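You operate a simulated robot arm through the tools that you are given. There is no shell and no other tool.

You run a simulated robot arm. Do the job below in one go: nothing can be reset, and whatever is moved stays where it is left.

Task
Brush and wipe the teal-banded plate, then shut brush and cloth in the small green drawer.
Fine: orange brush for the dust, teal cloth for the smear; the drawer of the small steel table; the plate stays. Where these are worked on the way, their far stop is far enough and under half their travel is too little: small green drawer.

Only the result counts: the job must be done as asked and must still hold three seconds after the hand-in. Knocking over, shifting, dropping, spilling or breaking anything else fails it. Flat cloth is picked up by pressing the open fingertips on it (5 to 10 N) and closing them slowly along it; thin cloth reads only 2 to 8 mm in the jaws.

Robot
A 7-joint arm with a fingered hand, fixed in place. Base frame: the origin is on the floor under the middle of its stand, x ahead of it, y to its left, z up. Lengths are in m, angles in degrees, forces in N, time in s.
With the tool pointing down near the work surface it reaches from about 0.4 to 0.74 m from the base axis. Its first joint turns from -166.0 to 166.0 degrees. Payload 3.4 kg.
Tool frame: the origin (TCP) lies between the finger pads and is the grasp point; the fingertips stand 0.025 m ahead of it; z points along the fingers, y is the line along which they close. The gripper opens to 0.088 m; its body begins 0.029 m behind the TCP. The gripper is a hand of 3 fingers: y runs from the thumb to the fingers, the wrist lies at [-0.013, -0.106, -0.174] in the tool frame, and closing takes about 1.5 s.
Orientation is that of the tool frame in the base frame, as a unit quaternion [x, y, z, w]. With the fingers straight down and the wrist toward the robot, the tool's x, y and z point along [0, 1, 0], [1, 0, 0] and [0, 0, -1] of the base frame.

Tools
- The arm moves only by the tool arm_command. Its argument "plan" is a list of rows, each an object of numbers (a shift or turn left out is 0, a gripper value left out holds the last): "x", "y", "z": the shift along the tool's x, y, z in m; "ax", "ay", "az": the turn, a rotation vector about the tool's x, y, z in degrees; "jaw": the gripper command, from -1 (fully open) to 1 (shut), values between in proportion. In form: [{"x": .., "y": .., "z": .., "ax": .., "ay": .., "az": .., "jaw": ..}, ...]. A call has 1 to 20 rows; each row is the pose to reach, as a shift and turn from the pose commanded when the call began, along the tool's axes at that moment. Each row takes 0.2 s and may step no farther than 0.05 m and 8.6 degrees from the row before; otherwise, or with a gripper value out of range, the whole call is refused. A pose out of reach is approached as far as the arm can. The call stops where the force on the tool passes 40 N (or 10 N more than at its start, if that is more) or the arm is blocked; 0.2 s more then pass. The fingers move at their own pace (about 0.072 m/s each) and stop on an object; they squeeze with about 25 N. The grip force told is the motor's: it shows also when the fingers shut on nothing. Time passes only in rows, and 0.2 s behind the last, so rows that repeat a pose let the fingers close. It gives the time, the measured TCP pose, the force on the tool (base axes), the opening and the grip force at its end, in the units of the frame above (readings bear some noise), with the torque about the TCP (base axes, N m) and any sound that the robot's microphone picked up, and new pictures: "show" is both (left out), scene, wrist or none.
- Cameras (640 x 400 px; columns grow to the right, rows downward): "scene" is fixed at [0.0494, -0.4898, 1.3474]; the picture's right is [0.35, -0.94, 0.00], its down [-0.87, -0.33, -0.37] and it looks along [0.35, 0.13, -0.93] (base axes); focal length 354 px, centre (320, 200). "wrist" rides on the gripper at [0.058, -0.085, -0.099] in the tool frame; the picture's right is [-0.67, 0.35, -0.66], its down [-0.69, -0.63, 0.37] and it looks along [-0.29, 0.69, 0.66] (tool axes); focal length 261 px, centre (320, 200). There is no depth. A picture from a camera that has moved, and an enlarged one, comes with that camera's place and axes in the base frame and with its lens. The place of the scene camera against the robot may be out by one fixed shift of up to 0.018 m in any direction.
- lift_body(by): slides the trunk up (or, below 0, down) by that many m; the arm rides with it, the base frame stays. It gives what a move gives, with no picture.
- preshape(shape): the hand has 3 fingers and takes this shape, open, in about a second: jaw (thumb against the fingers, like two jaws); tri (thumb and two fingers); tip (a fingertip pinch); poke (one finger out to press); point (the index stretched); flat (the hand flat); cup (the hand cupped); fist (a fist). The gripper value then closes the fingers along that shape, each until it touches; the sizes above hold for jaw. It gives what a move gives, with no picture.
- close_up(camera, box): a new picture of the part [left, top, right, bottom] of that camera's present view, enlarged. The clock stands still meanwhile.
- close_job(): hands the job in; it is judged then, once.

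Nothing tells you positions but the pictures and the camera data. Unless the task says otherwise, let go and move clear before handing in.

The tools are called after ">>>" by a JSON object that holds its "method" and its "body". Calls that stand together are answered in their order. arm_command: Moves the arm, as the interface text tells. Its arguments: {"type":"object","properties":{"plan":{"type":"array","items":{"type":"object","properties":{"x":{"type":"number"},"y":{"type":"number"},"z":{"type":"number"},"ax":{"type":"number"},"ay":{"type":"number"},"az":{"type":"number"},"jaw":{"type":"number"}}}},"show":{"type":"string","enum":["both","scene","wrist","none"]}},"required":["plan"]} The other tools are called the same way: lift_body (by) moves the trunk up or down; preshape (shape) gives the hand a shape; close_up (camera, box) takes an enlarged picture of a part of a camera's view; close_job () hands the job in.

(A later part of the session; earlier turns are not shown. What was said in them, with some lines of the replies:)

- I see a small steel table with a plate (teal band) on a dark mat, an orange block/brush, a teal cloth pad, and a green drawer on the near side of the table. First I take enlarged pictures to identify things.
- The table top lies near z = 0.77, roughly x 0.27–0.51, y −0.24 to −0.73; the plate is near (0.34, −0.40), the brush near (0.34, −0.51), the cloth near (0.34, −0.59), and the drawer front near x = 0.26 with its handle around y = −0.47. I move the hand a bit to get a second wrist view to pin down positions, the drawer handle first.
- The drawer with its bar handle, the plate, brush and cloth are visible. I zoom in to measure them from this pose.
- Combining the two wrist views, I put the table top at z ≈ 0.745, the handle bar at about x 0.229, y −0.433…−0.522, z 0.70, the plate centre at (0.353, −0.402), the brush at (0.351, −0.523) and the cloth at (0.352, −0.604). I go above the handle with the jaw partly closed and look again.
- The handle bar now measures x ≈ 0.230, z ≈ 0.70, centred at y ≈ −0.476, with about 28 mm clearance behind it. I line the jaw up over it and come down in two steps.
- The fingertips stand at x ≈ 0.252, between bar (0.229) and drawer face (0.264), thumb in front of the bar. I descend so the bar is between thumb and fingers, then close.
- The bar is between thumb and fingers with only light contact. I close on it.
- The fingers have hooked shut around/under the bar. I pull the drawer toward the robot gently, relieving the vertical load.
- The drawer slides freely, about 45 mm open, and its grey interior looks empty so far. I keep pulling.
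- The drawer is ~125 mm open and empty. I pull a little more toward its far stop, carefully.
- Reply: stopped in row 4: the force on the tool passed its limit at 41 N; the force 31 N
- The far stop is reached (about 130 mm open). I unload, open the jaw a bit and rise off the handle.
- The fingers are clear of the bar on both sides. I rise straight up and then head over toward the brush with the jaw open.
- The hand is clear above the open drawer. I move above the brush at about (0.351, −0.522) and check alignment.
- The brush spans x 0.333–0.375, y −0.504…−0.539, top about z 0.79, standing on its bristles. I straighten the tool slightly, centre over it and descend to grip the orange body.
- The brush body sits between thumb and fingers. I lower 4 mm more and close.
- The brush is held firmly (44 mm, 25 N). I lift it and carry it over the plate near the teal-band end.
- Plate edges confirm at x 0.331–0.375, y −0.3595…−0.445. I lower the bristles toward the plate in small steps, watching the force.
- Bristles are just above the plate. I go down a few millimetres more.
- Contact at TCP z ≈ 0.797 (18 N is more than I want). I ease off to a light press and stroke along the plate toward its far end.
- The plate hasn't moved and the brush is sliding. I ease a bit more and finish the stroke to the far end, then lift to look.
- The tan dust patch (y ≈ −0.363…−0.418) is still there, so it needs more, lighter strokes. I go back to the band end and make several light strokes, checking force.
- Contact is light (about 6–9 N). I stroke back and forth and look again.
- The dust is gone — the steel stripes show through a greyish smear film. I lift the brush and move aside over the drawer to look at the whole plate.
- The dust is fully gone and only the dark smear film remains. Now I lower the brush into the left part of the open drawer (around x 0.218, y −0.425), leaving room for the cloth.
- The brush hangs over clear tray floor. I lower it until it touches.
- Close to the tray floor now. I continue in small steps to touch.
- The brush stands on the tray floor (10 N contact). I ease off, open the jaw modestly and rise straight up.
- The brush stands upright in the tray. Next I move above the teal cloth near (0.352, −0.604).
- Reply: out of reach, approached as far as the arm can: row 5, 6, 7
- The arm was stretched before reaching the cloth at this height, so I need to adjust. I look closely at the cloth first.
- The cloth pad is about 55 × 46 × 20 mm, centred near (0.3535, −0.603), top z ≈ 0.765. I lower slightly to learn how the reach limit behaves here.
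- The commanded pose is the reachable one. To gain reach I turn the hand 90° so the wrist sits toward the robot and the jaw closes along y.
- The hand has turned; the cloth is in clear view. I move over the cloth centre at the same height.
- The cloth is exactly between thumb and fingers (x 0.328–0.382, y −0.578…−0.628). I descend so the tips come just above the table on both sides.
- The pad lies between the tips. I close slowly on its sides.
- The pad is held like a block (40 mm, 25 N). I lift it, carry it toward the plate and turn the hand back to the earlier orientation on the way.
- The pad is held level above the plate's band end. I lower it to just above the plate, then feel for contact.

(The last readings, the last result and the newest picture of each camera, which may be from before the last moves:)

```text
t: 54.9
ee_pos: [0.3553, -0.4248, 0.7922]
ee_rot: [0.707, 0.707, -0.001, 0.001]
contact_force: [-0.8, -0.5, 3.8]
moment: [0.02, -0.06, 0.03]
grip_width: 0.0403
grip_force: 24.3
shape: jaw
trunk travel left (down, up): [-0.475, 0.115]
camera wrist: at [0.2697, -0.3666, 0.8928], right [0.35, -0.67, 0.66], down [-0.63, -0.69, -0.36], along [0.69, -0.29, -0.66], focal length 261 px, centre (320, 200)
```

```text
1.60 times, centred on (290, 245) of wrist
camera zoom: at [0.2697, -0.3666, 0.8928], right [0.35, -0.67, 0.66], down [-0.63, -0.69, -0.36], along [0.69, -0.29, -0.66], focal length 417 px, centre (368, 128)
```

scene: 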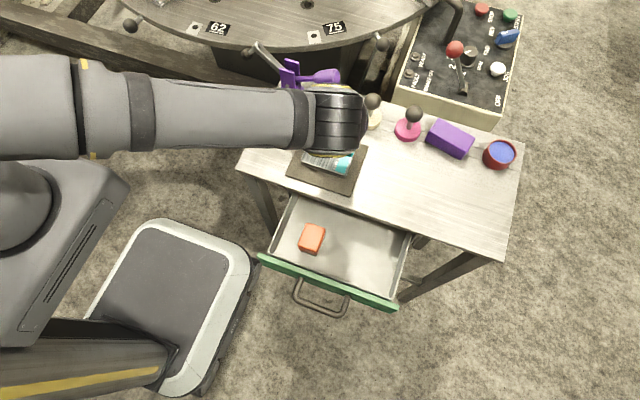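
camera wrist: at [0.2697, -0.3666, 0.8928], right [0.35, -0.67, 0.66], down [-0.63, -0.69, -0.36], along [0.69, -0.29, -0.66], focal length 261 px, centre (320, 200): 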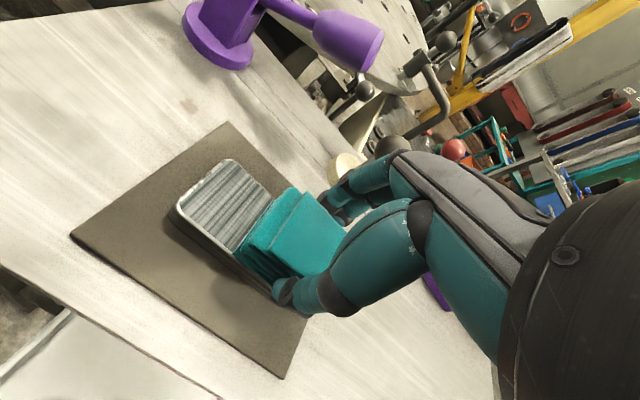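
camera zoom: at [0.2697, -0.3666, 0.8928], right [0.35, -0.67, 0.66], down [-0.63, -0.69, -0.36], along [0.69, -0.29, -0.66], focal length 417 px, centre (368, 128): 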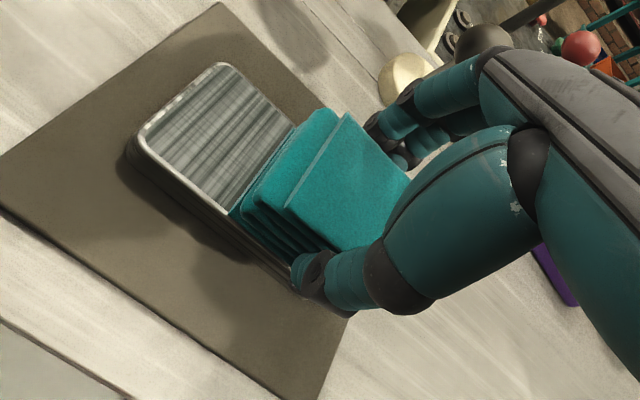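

Light contact (≈4 N). I wipe forward along the plate, with a touch more pressure.

>>> {"method": "arm_command", "body": {"plan": [{"x": 0.003, "z": 0.0003, "jaw": 0.7}, {"x": 0.012, "z": 0.0003, "jaw": 0.7}, {"x": 0.022, "z": 0.0003, "jaw": 0.7}, {"x": 0.032, "z": 0.0003, "jaw": 0.7}, {"x": 0.042, "z": 0.0003, "jaw": 0.7}, {"x": 0.052, "z": 0.0003, "jaw": 0.7}, {"x": 0.062, "z": 0.0003, "jaw": 0.7}, {"x": 0.068, "z": 0.0003, "jaw": 0.7}], "show": "wrist"}}

```text
t: 56.7
ee_pos: [0.3548, -0.3558, 0.7915]
ee_rot: [0.708, 0.707, -0.002, 0.001]
contact_force: [-0.5, -3.7, 7.2]
moment: [-0.07, -0.05, -0.04]
grip_width: 0.0402
grip_force: 25.1
shape: jaw
trunk travel left (down, up): [-0.475, 0.115]
camera wrist: at [0.2698, -0.2986, 0.8926], right [0.35, -0.67, 0.66], down [-0.63, -0.69, -0.36], along [0.69, -0.29, -0.66], focal length 261 px, centre (320, 200)
```

wrist: 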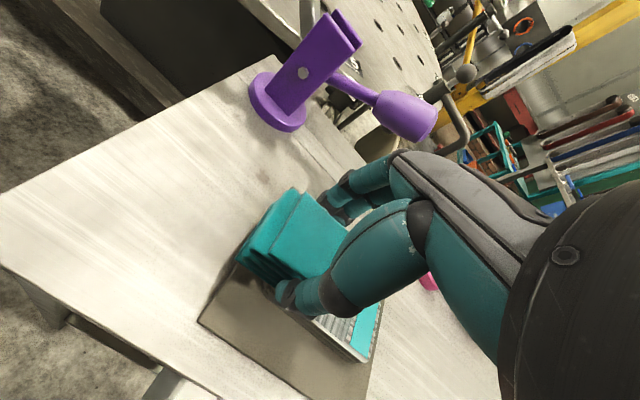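

Friction is about 3.7 N; I check that the plate holds still, wiping back slowly.

>>> {"method": "arm_command", "body": {"plan": [{"x": -0.003, "jaw": 0.7}, {"x": -0.012, "jaw": 0.7}, {"x": -0.022, "jaw": 0.7}, {"x": -0.032, "jaw": 0.7}, {"x": -0.042, "jaw": 0.7}, {"x": -0.052, "jaw": 0.7}, {"x": -0.062, "jaw": 0.7}, {"x": -0.068, "jaw": 0.7}], "show": "wrist"}}

>>> {"method": "close_up", "body": {"camera": "wrist", "box": [140, 120, 440, 370]}}

```text
t: 58.5
ee_pos: [0.3538, -0.4235, 0.7935]
ee_rot: [0.708, 0.706, -0.001, 0.0]
contact_force: [1.6, 0.7, 1.9]
moment: [0.01, -0.02, 0.02]
grip_width: 0.0401
grip_force: 24.4
shape: jaw
trunk travel left (down, up): [-0.475, 0.115]
camera wrist: at [0.2698, -0.3667, 0.893], right [0.35, -0.67, 0.66], down [-0.63, -0.69, -0.36], along [0.69, -0.29, -0.66], focal length 261 px, centre (320, 200)
```

wrist: 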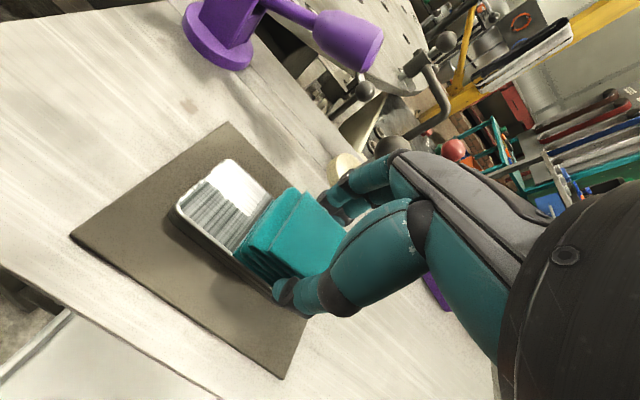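

```text
1.60 times, centred on (290, 245) of wrist
camera zoom: at [0.2698, -0.3667, 0.893], right [0.35, -0.67, 0.66], down [-0.63, -0.69, -0.36], along [0.69, -0.29, -0.66], focal length 417 px, centre (368, 128)
```

zoom: 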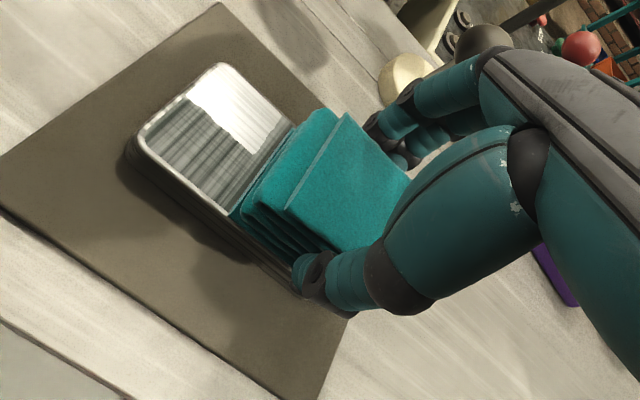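

The far-side half of the smear (x > 0.354) is gone, the near-side half remains. I shift the pad 10 mm toward the robot and wipe again.

>>> {"method": "arm_command", "body": {"plan": [{"y": -0.005, "z": -0.0005, "jaw": 0.7}, {"y": -0.01, "z": 0.0004, "jaw": 0.7}, {"x": 0.01, "y": -0.01, "z": 0.0004, "jaw": 0.7}, {"x": 0.02, "y": -0.01, "z": 0.0004, "jaw": 0.7}, {"x": 0.03, "y": -0.01, "z": 0.0004, "jaw": 0.7}, {"x": 0.04, "y": -0.01, "z": 0.0004, "jaw": 0.7}, {"x": 0.05, "y": -0.01, "z": 0.0004, "jaw": 0.7}, {"x": 0.06, "y": -0.01, "z": 0.0004, "jaw": 0.7}, {"x": 0.068, "y": -0.01, "z": 0.0004, "jaw": 0.7}], "show": "none"}}

>>> {"method": "arm_command", "body": {"plan": [{"x": -0.003, "jaw": 0.7}, {"x": -0.012, "jaw": 0.7}, {"x": -0.022, "jaw": 0.7}, {"x": -0.032, "jaw": 0.7}, {"x": -0.042, "jaw": 0.7}, {"x": -0.052, "jaw": 0.7}, {"x": -0.062, "jaw": 0.7}, {"x": -0.07, "jaw": 0.7}], "show": "wrist"}}

>>> {"method": "close_up", "body": {"camera": "wrist", "box": [140, 120, 440, 370]}}

```text
t: 60.5
ee_pos: [0.3438, -0.3559, 0.7922]
ee_rot: [0.707, 0.707, -0.001, 0.0]
contact_force: [0.0, -1.8, 6.2]
moment: [-0.12, -0.04, -0.02]
grip_width: 0.0403
grip_force: 25.0
shape: jaw
trunk travel left (down, up): [-0.475, 0.115]
```

```text
t: 62.3
ee_pos: [0.3426, -0.4246, 0.7923]
ee_rot: [0.708, 0.706, -0.001, 0.001]
contact_force: [-0.5, 3.8, 9.0]
moment: [0.07, -0.01, 0.03]
grip_width: 0.0402
grip_force: 24.1
shape: jaw
trunk travel left (down, up): [-0.475, 0.115]
camera wrist: at [0.2583, -0.3684, 0.8921], right [0.35, -0.67, 0.66], down [-0.63, -0.69, -0.36], along [0.69, -0.29, -0.66], focal length 261 px, centre (320, 200)
```

wrist: 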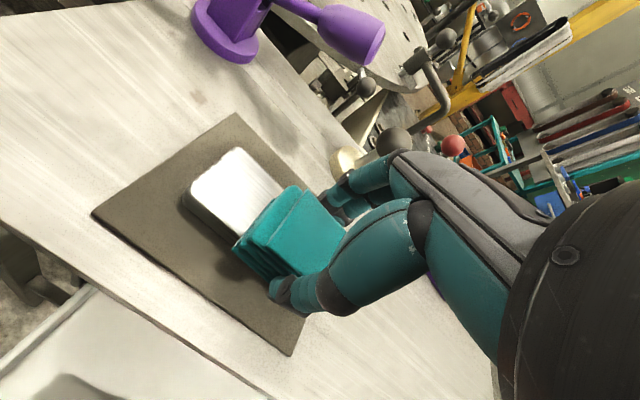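

```text
1.60 times, centred on (290, 245) of wrist
camera zoom: at [0.2583, -0.3684, 0.8921], right [0.35, -0.67, 0.66], down [-0.63, -0.69, -0.36], along [0.69, -0.29, -0.66], focal length 417 px, centre (368, 128)
```

zoom: 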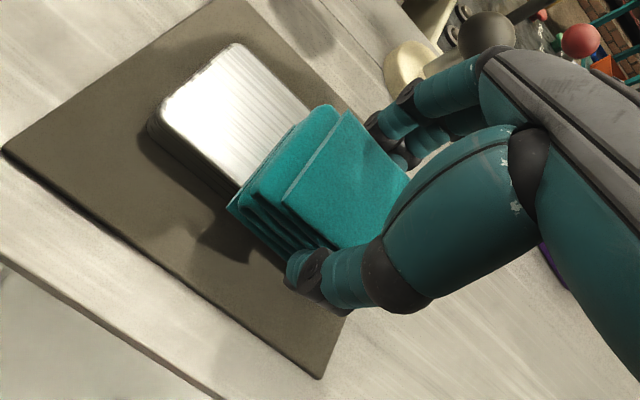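

The plate surface is bright now. I lift the pad and move it aside over the drawer to inspect the whole plate.

>>> {"method": "arm_command", "body": {"plan": [{"z": -0.015, "jaw": 0.7}, {"z": -0.05, "jaw": 0.7}, {"z": -0.085, "y": -0.02, "x": -0.01, "jaw": 0.7}, {"z": -0.09, "y": -0.055, "x": -0.035, "jaw": 0.7}, {"z": -0.09, "y": -0.085, "x": -0.065, "jaw": 0.7}, {"z": -0.09, "y": -0.11, "x": -0.09, "jaw": 0.7}, {"z": -0.09, "y": -0.128, "x": -0.1, "jaw": 0.7}, {"z": -0.09, "y": -0.128, "x": -0.1, "jaw": 0.7}]}}

>>> {"method": "close_up", "body": {"camera": "scene", "box": [290, 120, 370, 200]}}

>>> {"method": "close_up", "body": {"camera": "wrist", "box": [100, 100, 440, 390]}}

```text
t: 64.1
ee_pos: [0.2165, -0.5267, 0.8833]
ee_rot: [0.708, 0.707, -0.002, 0.0]
contact_force: [-0.9, 0.2, -0.4]
moment: [-0.01, 0.0, -0.02]
grip_width: 0.0401
grip_force: 25.3
shape: jaw
trunk travel left (down, up): [-0.475, 0.115]
camera wrist: at [0.1312, -0.4701, 0.9837], right [0.35, -0.67, 0.66], down [-0.63, -0.69, -0.36], along [0.69, -0.29, -0.66], focal length 261 px, centre (320, 200)
```

scene: 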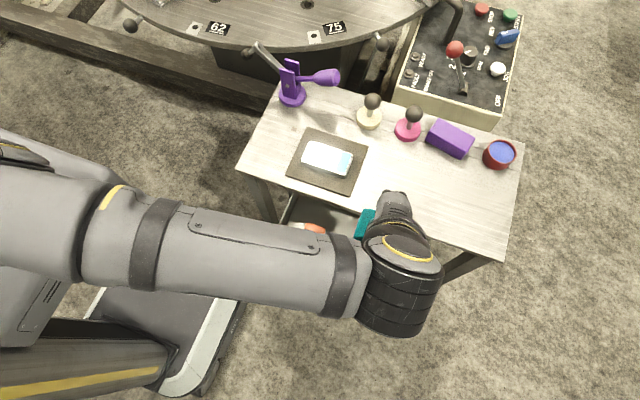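
wrist: 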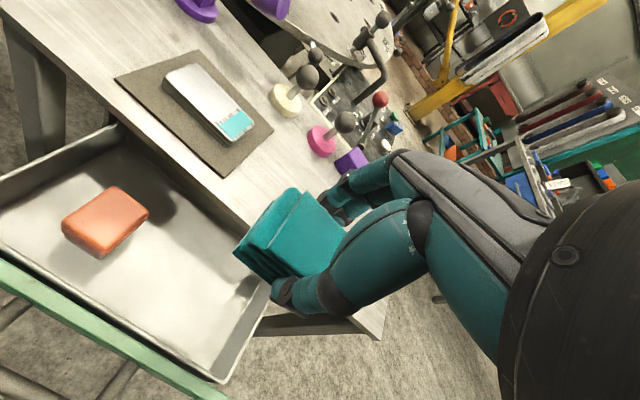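

```text
5.00 times, centred on (330, 160) of scene
camera zoom: at [0.0494, -0.4898, 1.3474], right [0.35, -0.94, 0.0], down [-0.87, -0.33, -0.37], along [0.35, 0.13, -0.93], focal length 1770 px, centre (270, 400)
```

zoom: 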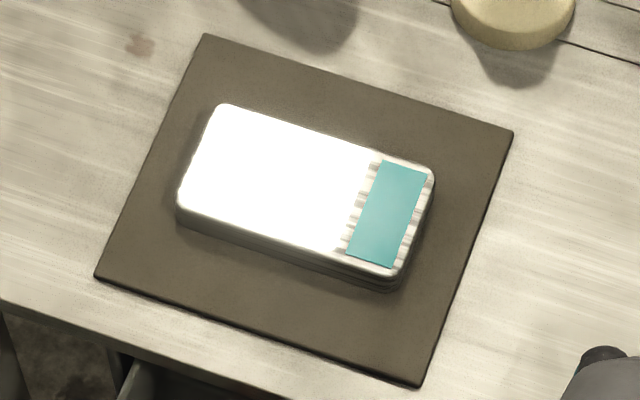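

```text
1.38 times, centred on (270, 245) of wrist
camera zoom: at [0.1312, -0.4701, 0.9837], right [0.35, -0.67, 0.66], down [-0.63, -0.69, -0.36], along [0.69, -0.29, -0.66], focal length 360 px, centre (389, 138)
```

zoom: 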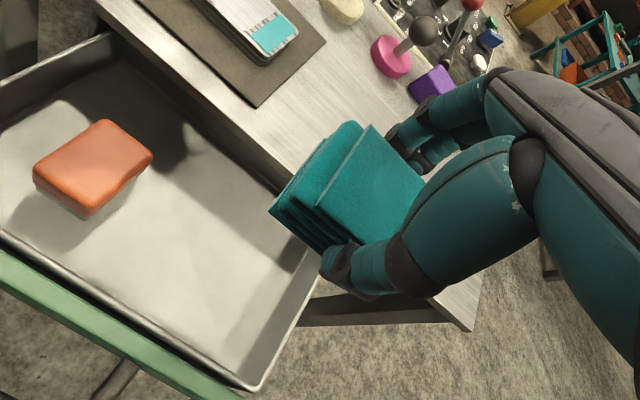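

The plate is fully clean and unmoved. I check the brush in the tray, then lower the cloth beside it.

>>> {"method": "close_up", "body": {"camera": "wrist", "box": [0, 130, 280, 390]}}

>>> {"method": "close_up", "body": {"camera": "scene", "box": [260, 190, 400, 310]}}

```text
1.54 times, centred on (140, 260) of wrist
camera zoom: at [0.1312, -0.4701, 0.9837], right [0.35, -0.67, 0.66], down [-0.63, -0.69, -0.36], along [0.69, -0.29, -0.66], focal length 401 px, centre (597, 108)
```

zoom: 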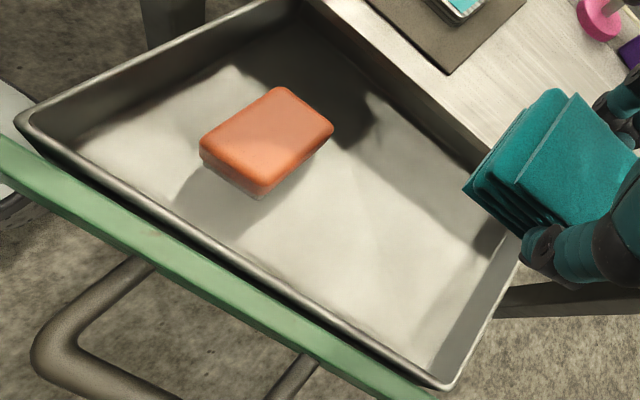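

```text
3.33 times, centred on (330, 250) of scene
camera zoom: at [0.0494, -0.4898, 1.3474], right [0.35, -0.94, 0.0], down [-0.87, -0.33, -0.37], along [0.35, 0.13, -0.93], focal length 1180 px, centre (287, 33)
```

zoom: 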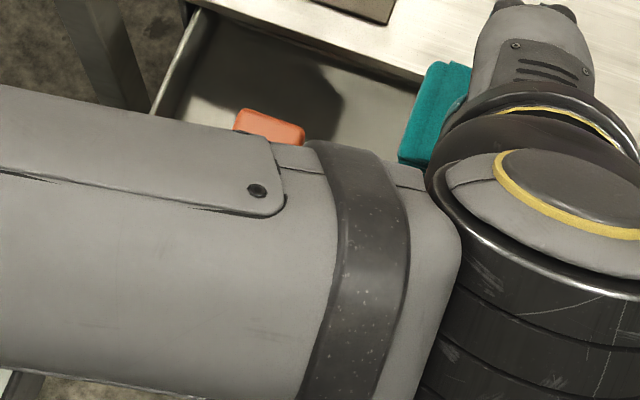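

The brush stands well. I lower the cloth at (0.216, −0.515) to just above the tray floor.

>>> {"method": "arm_command", "body": {"plan": [{"x": 0.0115, "z": 0.02, "jaw": 0.7}, {"x": 0.0115, "z": 0.06, "jaw": 0.7}, {"x": 0.0115, "z": 0.1, "jaw": 0.7}, {"x": 0.0115, "z": 0.13, "jaw": 0.7}, {"x": 0.0115, "z": 0.15, "jaw": 0.7}, {"x": 0.0115, "z": 0.165, "jaw": 0.7}, {"x": 0.0115, "z": 0.177, "jaw": 0.7}, {"x": 0.0115, "z": 0.177, "jaw": 0.7}], "show": "wrist"}}

>>> {"method": "close_up", "body": {"camera": "wrist", "box": [100, 100, 440, 390]}}

```text
t: 65.9
ee_pos: [0.2158, -0.5138, 0.7061]
ee_rot: [0.708, 0.706, -0.001, 0.001]
contact_force: [0.3, -0.1, -0.5]
moment: [0.01, -0.01, 0.02]
grip_width: 0.0404
grip_force: 25.1
shape: jaw
trunk travel left (down, up): [-0.475, 0.115]
camera wrist: at [0.1317, -0.457, 0.8069], right [0.35, -0.67, 0.66], down [-0.63, -0.69, -0.36], along [0.69, -0.29, -0.66], focal length 261 px, centre (320, 200)
```

wrist: 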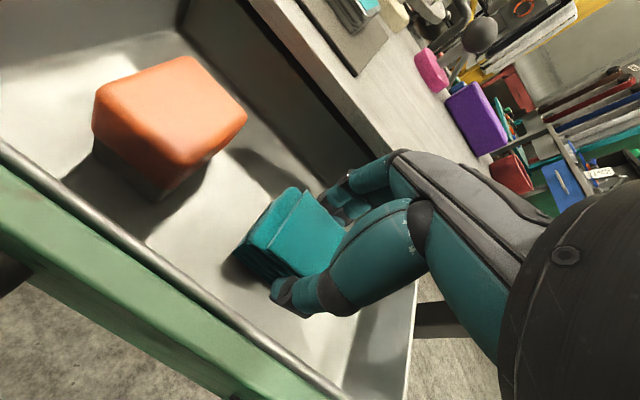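

```text
1.38 times, centred on (270, 245) of wrist
camera zoom: at [0.1317, -0.457, 0.8069], right [0.35, -0.67, 0.66], down [-0.63, -0.69, -0.36], along [0.69, -0.29, -0.66], focal length 360 px, centre (389, 138)
```

zoom: 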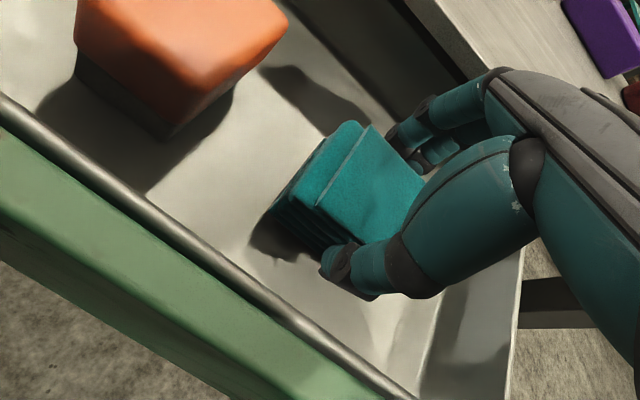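

>>> {"method": "arm_command", "body": {"plan": [{"z": 0.003, "jaw": 0.7}, {"z": 0.006, "jaw": 0.7}, {"z": 0.006, "jaw": 0.7}], "show": "none"}}

>>> {"method": "arm_command", "body": {"plan": [{"z": 0.0015, "jaw": 0.7}, {"z": 0.003, "jaw": 0.7}, {"z": 0.003, "jaw": 0.7}], "show": "none"}}

```text
t: 66.7
ee_pos: [0.2163, -0.5139, 0.6997]
ee_rot: [0.707, 0.707, -0.002, 0.001]
contact_force: [0.3, 0.0, 0.1]
moment: [-0.02, 0.0, 0.04]
grip_width: 0.0403
grip_force: 25.0
shape: jaw
trunk travel left (down, up): [-0.475, 0.115]
```

```text
t: 67.5
ee_pos: [0.2163, -0.5133, 0.6965]
ee_rot: [0.708, 0.707, -0.002, 0.001]
contact_force: [0.8, -1.0, 4.1]
moment: [-0.02, -0.01, -0.01]
grip_width: 0.0404
grip_force: 25.5
shape: jaw
trunk travel left (down, up): [-0.475, 0.115]
```

The cloth touches the tray floor (4 N). I open the jaw modestly and rise clear.

>>> {"method": "arm_command", "body": {"plan": [{"jaw": 0.3}, {"jaw": 0.0}, {"jaw": -0.2}, {"jaw": -0.3}, {"jaw": -0.3}, {"z": -0.01, "jaw": -0.3}, {"z": -0.03, "jaw": -0.3}, {"z": -0.07, "jaw": -0.3}, {"z": -0.11, "jaw": -0.3}, {"z": -0.15, "jaw": -0.3}, {"z": -0.18, "jaw": -0.3}]}}

>>> {"method": "close_up", "body": {"camera": "wrist", "box": [60, 100, 400, 390]}}

```text
t: 69.9
ee_pos: [0.2134, -0.5175, 0.8778]
ee_rot: [0.708, 0.707, -0.002, 0.0]
contact_force: [-0.2, -0.8, 0.8]
moment: [-0.02, 0.02, -0.01]
grip_width: 0.0567
grip_force: 0.0
shape: jaw
trunk travel left (down, up): [-0.475, 0.115]
camera wrist: at [0.1286, -0.4606, 0.9782], right [0.35, -0.67, 0.66], down [-0.63, -0.69, -0.36], along [0.69, -0.29, -0.66], focal length 261 px, centre (320, 200)
```

scene: 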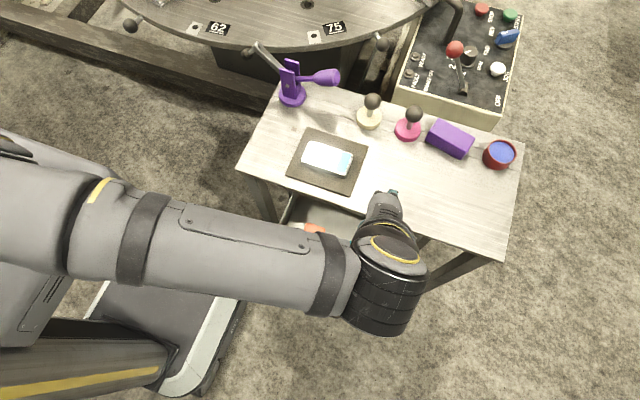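
wrist: 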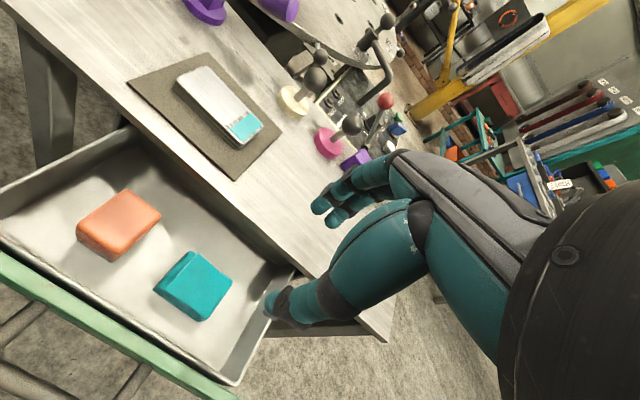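

```text
1.38 times, centred on (230, 245) of wrist
camera zoom: at [0.1286, -0.4606, 0.9782], right [0.35, -0.67, 0.66], down [-0.63, -0.69, -0.36], along [0.69, -0.29, -0.66], focal length 360 px, centre (444, 138)
```

zoom: 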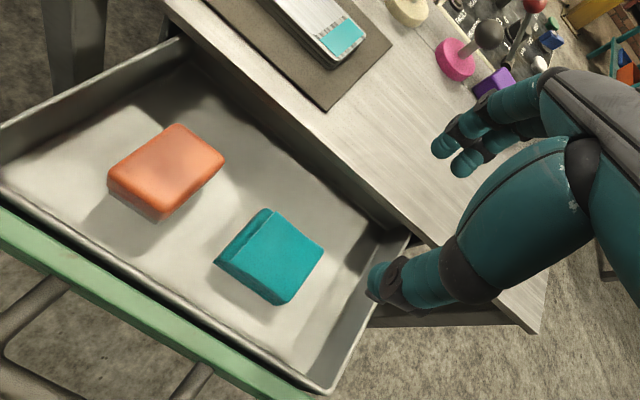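

Brush and cloth both lie well inside the tray. Now I close the fingers and move to in front of the handle (x ≈ 0.06) to push the drawer shut.

>>> {"method": "arm_command", "body": {"plan": [{"x": 0.01, "y": -0.035, "jaw": 0.5}, {"x": 0.02, "y": -0.07, "jaw": 1}, {"x": 0.03, "y": -0.105, "jaw": 1}, {"x": 0.04, "y": -0.14, "jaw": 1}, {"x": 0.0435, "y": -0.155, "jaw": 1}, {"x": 0.0435, "y": -0.155, "z": 0.03, "jaw": 1}, {"x": 0.0435, "y": -0.155, "z": 0.06, "jaw": 1}, {"x": 0.0435, "y": -0.155, "z": 0.08, "jaw": 1}]}}

>>> {"method": "close_up", "body": {"camera": "wrist", "box": [100, 100, 440, 390]}}

```text
t: 71.7
ee_pos: [0.0604, -0.4697, 0.7964]
ee_rot: [0.708, 0.706, -0.002, 0.0]
contact_force: [0.2, 0.0, -0.1]
moment: [0.01, 0.0, 0.02]
grip_width: 0.0001
grip_force: 25.2
shape: jaw
trunk travel left (down, up): [-0.475, 0.115]
camera wrist: at [-0.0236, -0.4121, 0.8958], right [0.35, -0.67, 0.66], down [-0.63, -0.69, -0.36], along [0.69, -0.29, -0.66], focal length 261 px, centre (320, 200)
```

scene: 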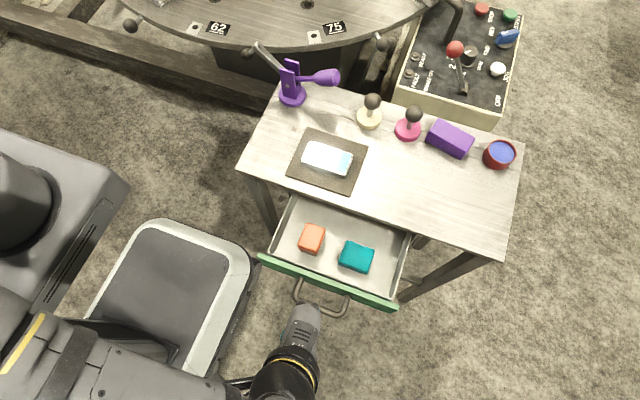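
wrist: 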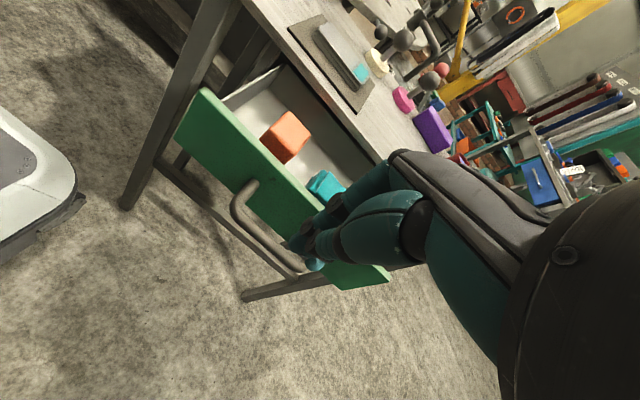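

```text
1.38 times, centred on (270, 245) of wrist
camera zoom: at [-0.0236, -0.4121, 0.8958], right [0.35, -0.67, 0.66], down [-0.63, -0.69, -0.36], along [0.69, -0.29, -0.66], focal length 360 px, centre (389, 138)
```

zoom: 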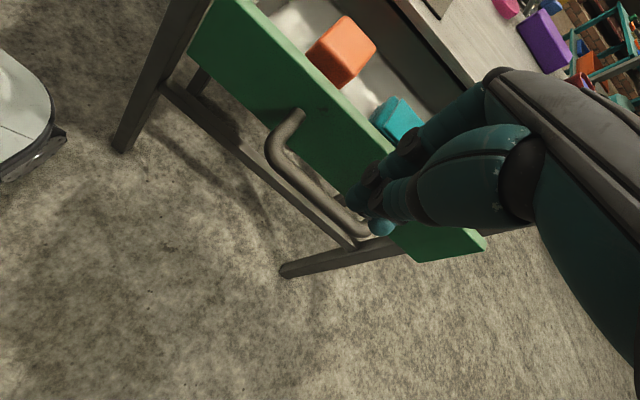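

The closed fingertips are at x ≈ 0.065, in front of the bar (x ≈ 0.096). I lower to bar height and begin pushing gently.

>>> {"method": "arm_command", "body": {"plan": [{"y": -0.004, "z": 0.03, "jaw": 1}, {"y": -0.004, "z": 0.06, "jaw": 1}, {"y": -0.004, "z": 0.085, "jaw": 1}, {"y": -0.004, "z": 0.096, "jaw": 1}, {"y": -0.004, "z": 0.096, "jaw": 1}], "show": "wrist"}}

>>> {"method": "close_up", "body": {"camera": "wrist", "box": [160, 120, 440, 340]}}

```text
t: 72.9
ee_pos: [0.0574, -0.4686, 0.7012]
ee_rot: [0.708, 0.706, -0.001, 0.0]
contact_force: [0.6, -0.4, -0.4]
moment: [-0.01, 0.01, 0.0]
grip_width: 0.0
grip_force: 25.2
shape: jaw
trunk travel left (down, up): [-0.475, 0.115]
camera wrist: at [-0.0271, -0.4124, 0.802], right [0.35, -0.67, 0.66], down [-0.63, -0.69, -0.36], along [0.69, -0.29, -0.66], focal length 261 px, centre (320, 200)
```

wrist: 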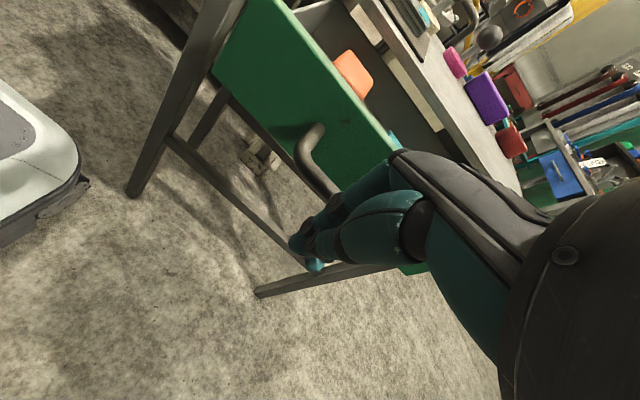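

```text
1.82 times, centred on (300, 230) of wrist
camera zoom: at [-0.0271, -0.4124, 0.802], right [0.35, -0.67, 0.66], down [-0.63, -0.69, -0.36], along [0.69, -0.29, -0.66], focal length 474 px, centre (356, 146)
```

zoom: 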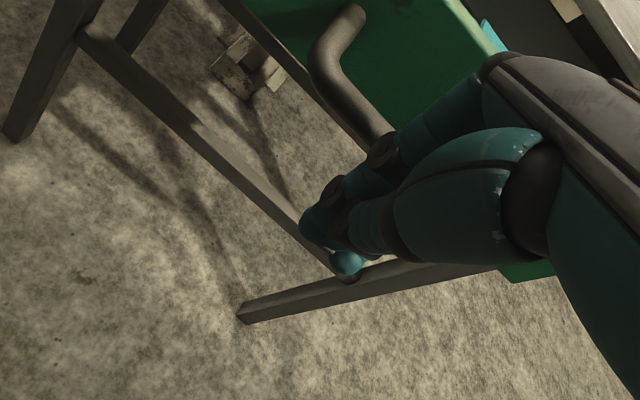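

Fingers are in front of the bar at its height. I push toward the table in small steps.

>>> {"method": "arm_command", "body": {"plan": [{"y": 0.01, "jaw": 1}, {"y": 0.018, "jaw": 1}, {"y": 0.026, "jaw": 1}, {"y": 0.034, "jaw": 1}, {"y": 0.042, "jaw": 1}, {"y": 0.05, "jaw": 1}, {"y": 0.058, "jaw": 1}, {"y": 0.066, "jaw": 1}]}}

```text
t: 74.7
ee_pos: [0.1243, -0.4685, 0.6999]
ee_rot: [0.708, 0.707, -0.001, 0.0]
contact_force: [-0.1, -0.5, 0.1]
moment: [-0.04, 0.0, 0.0]
grip_width: 0.0
grip_force: 25.0
shape: jaw
trunk travel left (down, up): [-0.475, 0.115]
camera wrist: at [0.0382, -0.4125, 0.8007], right [0.35, -0.67, 0.66], down [-0.63, -0.69, -0.36], along [0.69, -0.29, -0.66], focal length 261 px, centre (320, 200)
```

scene: 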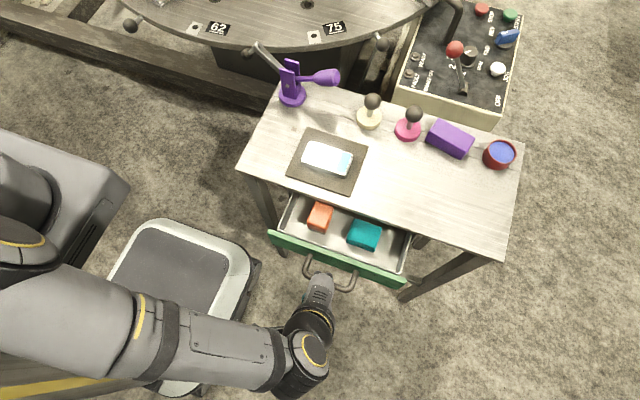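
wrist: 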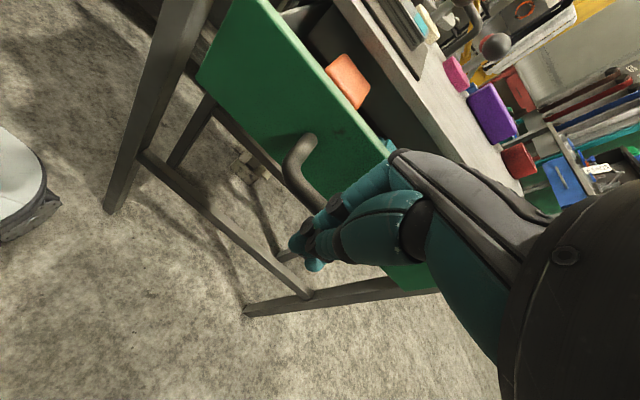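

The drawer is sliding in with both items riding along. I keep pushing.

>>> {"method": "arm_command", "body": {"plan": [{"y": 0.008, "jaw": 1}, {"y": 0.016, "jaw": 1}, {"y": 0.024, "jaw": 1}, {"y": 0.032, "jaw": 1}, {"y": 0.04, "jaw": 1}, {"y": 0.048, "jaw": 1}]}}

```text
t: 76.1
ee_pos: [0.1725, -0.4705, 0.7002]
ee_rot: [0.708, 0.707, -0.002, 0.001]
contact_force: [-0.1, -0.1, 0.4]
moment: [0.0, 0.0, 0.0]
grip_width: 0.0
grip_force: 25.0
shape: jaw
trunk travel left (down, up): [-0.475, 0.115]
camera wrist: at [0.088, -0.4134, 0.8006], right [0.35, -0.67, 0.66], down [-0.63, -0.69, -0.36], along [0.69, -0.29, -0.66], focal length 261 px, centre (320, 200)
```

scene: 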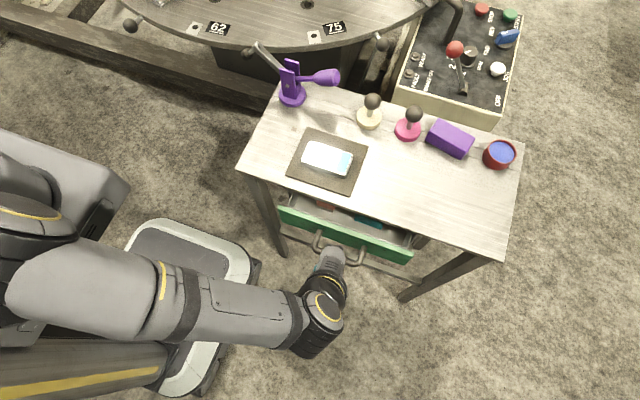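
wrist: 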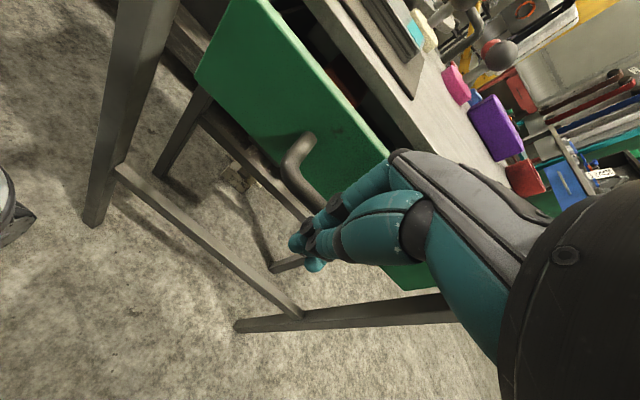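

Nothing catches under the table edge. I push the last ~40 mm slowly until it stops.

>>> {"method": "arm_command", "body": {"plan": [{"y": 0.007, "jaw": 1}, {"y": 0.014, "jaw": 1}, {"y": 0.02, "jaw": 1}, {"y": 0.025, "jaw": 1}, {"y": 0.029, "jaw": 1}, {"y": 0.032, "jaw": 1}, {"y": 0.035, "jaw": 1}]}}

>>> {"method": "close_up", "body": {"camera": "wrist", "box": [100, 0, 460, 320]}}

>>> {"method": "close_up", "body": {"camera": "scene", "box": [240, 130, 440, 280]}}

```text
t: 77.7
ee_pos: [0.2064, -0.4688, 0.7006]
ee_rot: [0.708, 0.706, -0.001, 0.0]
contact_force: [0.5, 0.2, -0.3]
moment: [0.04, 0.02, 0.0]
grip_width: 0.0
grip_force: 24.9
shape: jaw
trunk travel left (down, up): [-0.475, 0.115]
camera wrist: at [0.1216, -0.413, 0.8005], right [0.35, -0.67, 0.66], down [-0.63, -0.69, -0.36], along [0.69, -0.29, -0.66], focal length 261 px, centre (320, 200)
```

scene: 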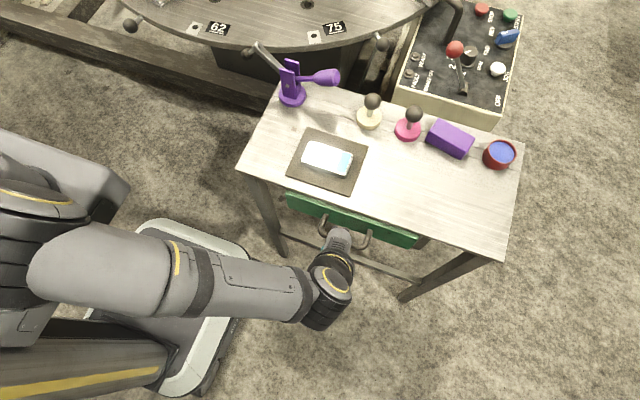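
wrist: 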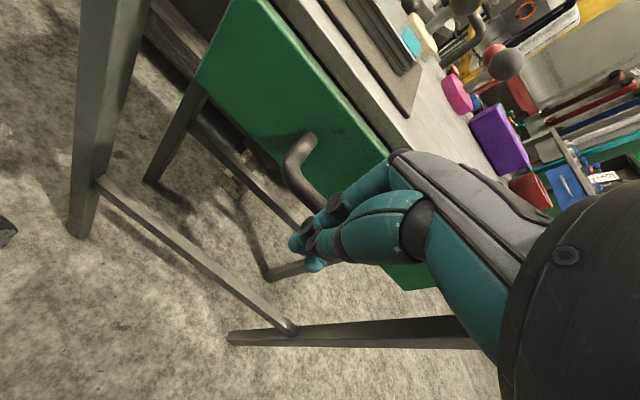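

```text
1.25 times, centred on (280, 160) of wrist
camera zoom: at [0.1216, -0.413, 0.8005], right [0.35, -0.67, 0.66], down [-0.63, -0.69, -0.36], along [0.69, -0.29, -0.66], focal length 326 px, centre (370, 250)
```

zoom: 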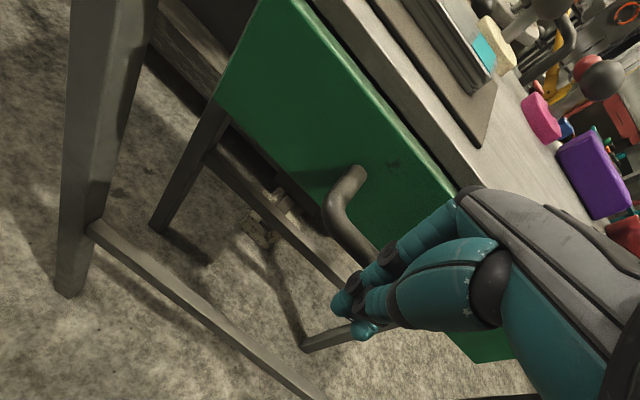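

```text
2.67 times, centred on (340, 205) of scene
camera zoom: at [0.0494, -0.4898, 1.3474], right [0.35, -0.94, 0.0], down [-0.87, -0.33, -0.37], along [0.35, 0.13, -0.93], focal length 944 px, centre (267, 187)
```

zoom: 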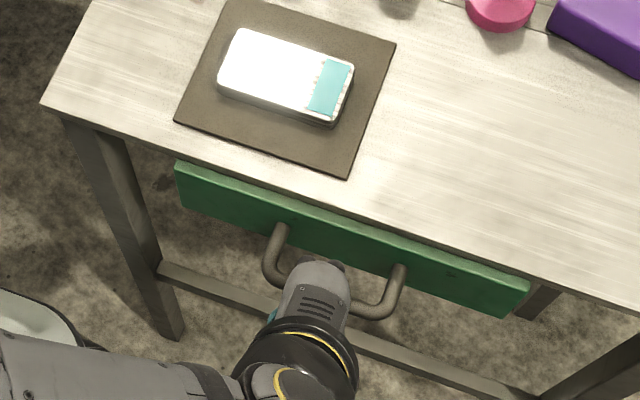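

The drawer looks practically shut, but no resisting force yet. I push a little further to seat it against its stop.

>>> {"method": "arm_command", "body": {"plan": [{"y": 0.003, "jaw": 1}, {"y": 0.006, "jaw": 1}, {"y": 0.009, "jaw": 1}, {"y": 0.011, "jaw": 1}, {"y": 0.013, "jaw": 1}], "show": "none"}}

```text
t: 78.9
ee_pos: [0.2172, -0.4704, 0.7011]
ee_rot: [0.708, 0.706, -0.002, 0.001]
contact_force: [-13.8, 1.1, 4.1]
moment: [-0.05, 0.04, -0.06]
grip_width: 0.0
grip_force: 24.7
shape: jaw
trunk travel left (down, up): [-0.475, 0.115]
```

The drawer is seated (14 N resistance). I back off from the handle, then rise clear.

>>> {"method": "arm_command", "body": {"plan": [{"y": 0.001, "jaw": 1}, {"y": -0.008, "jaw": 1}, {"y": -0.02, "jaw": 1}, {"y": -0.035, "jaw": 1}, {"y": -0.035, "z": -0.03, "jaw": 1}, {"y": -0.035, "z": -0.07, "jaw": 1}, {"y": -0.035, "z": -0.11, "jaw": 1}, {"y": -0.035, "z": -0.15, "jaw": 1}, {"y": -0.035, "z": -0.2, "jaw": 1}, {"y": -0.035, "z": -0.24, "jaw": 1}, {"y": -0.035, "x": 0.04, "z": -0.24, "jaw": 0}, {"y": -0.035, "x": 0.08, "z": -0.24, "jaw": -1}, {"y": -0.035, "x": 0.1, "z": -0.24, "jaw": -1}, {"y": -0.035, "x": 0.1, "z": -0.24, "jaw": -1}]}}

>>> {"method": "close_up", "body": {"camera": "wrist", "box": [100, 100, 440, 390]}}

>>> {"method": "close_up", "body": {"camera": "scene", "box": [240, 80, 540, 280]}}

```text
t: 81.9
ee_pos: [0.1856, -0.3656, 0.9392]
ee_rot: [0.708, 0.707, -0.002, -0.001]
contact_force: [0.2, 0.0, 0.3]
moment: [0.0, 0.02, 0.01]
grip_width: 0.0877
grip_force: 0.1
shape: jaw
trunk travel left (down, up): [-0.475, 0.115]
camera wrist: at [0.1012, -0.3092, 1.0394], right [0.35, -0.67, 0.66], down [-0.63, -0.69, -0.36], along [0.69, -0.29, -0.66], focal length 261 px, centre (320, 200)
```

scene: 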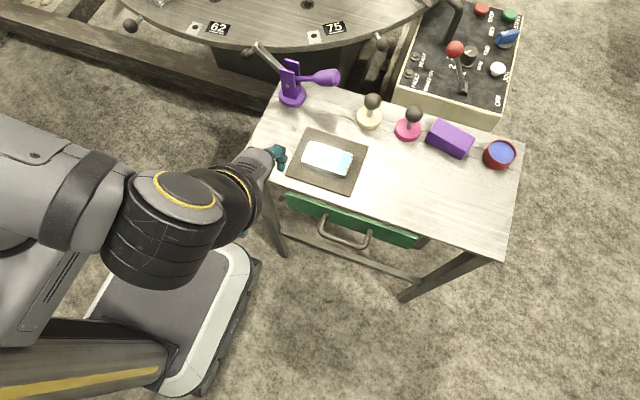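
wrist: 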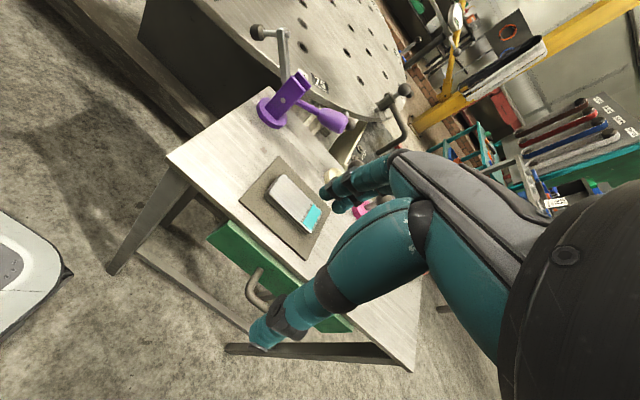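

```text
1.38 times, centred on (270, 245) of wrist
camera zoom: at [0.1012, -0.3092, 1.0394], right [0.35, -0.67, 0.66], down [-0.63, -0.69, -0.36], along [0.69, -0.29, -0.66], focal length 360 px, centre (389, 138)
```

zoom: 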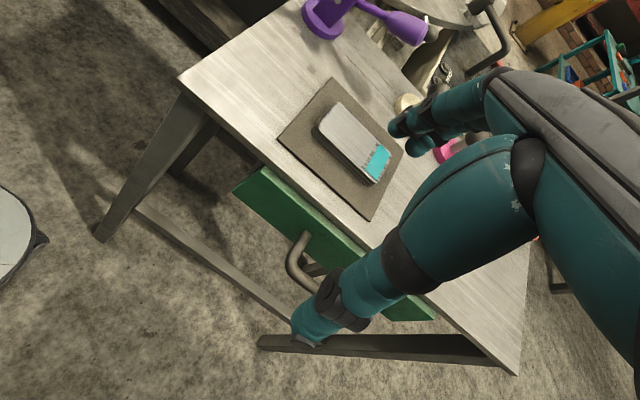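

```text
2.00 times, centred on (390, 180) of scene
camera zoom: at [0.0494, -0.4898, 1.3474], right [0.35, -0.94, 0.0], down [-0.87, -0.33, -0.37], along [0.35, 0.13, -0.93], focal length 708 px, centre (180, 240)
```

zoom: 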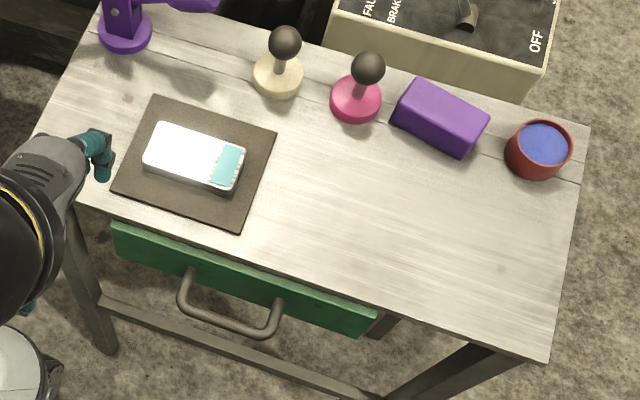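

The drawer is shut as at the start, the plate is clean and unmoved on its mat, and the other items are undisturbed with the hand clear. I hand the job in.

>>> {"method": "close_job", "body": {}}

```text
The job is handed in.
```

The teal-banded plate is brushed and wiped clean, and the brush and cloth are shut in the small green drawer. The job is handed in; no verdict came back.

- **Plate:** The orange brush took off all the dust and the teal cloth took off the whole smear. The plate did not shift on its mat.
- **Drawer:** I pulled it to its far stop, about 130 mm. The brush and the cloth went side by side on the tray floor. I then pushed it shut until it met firm resistance at the stop.
- **Everything else:** The other items on the table look exactly where they started. The hand was open and clear of the table at hand-in.
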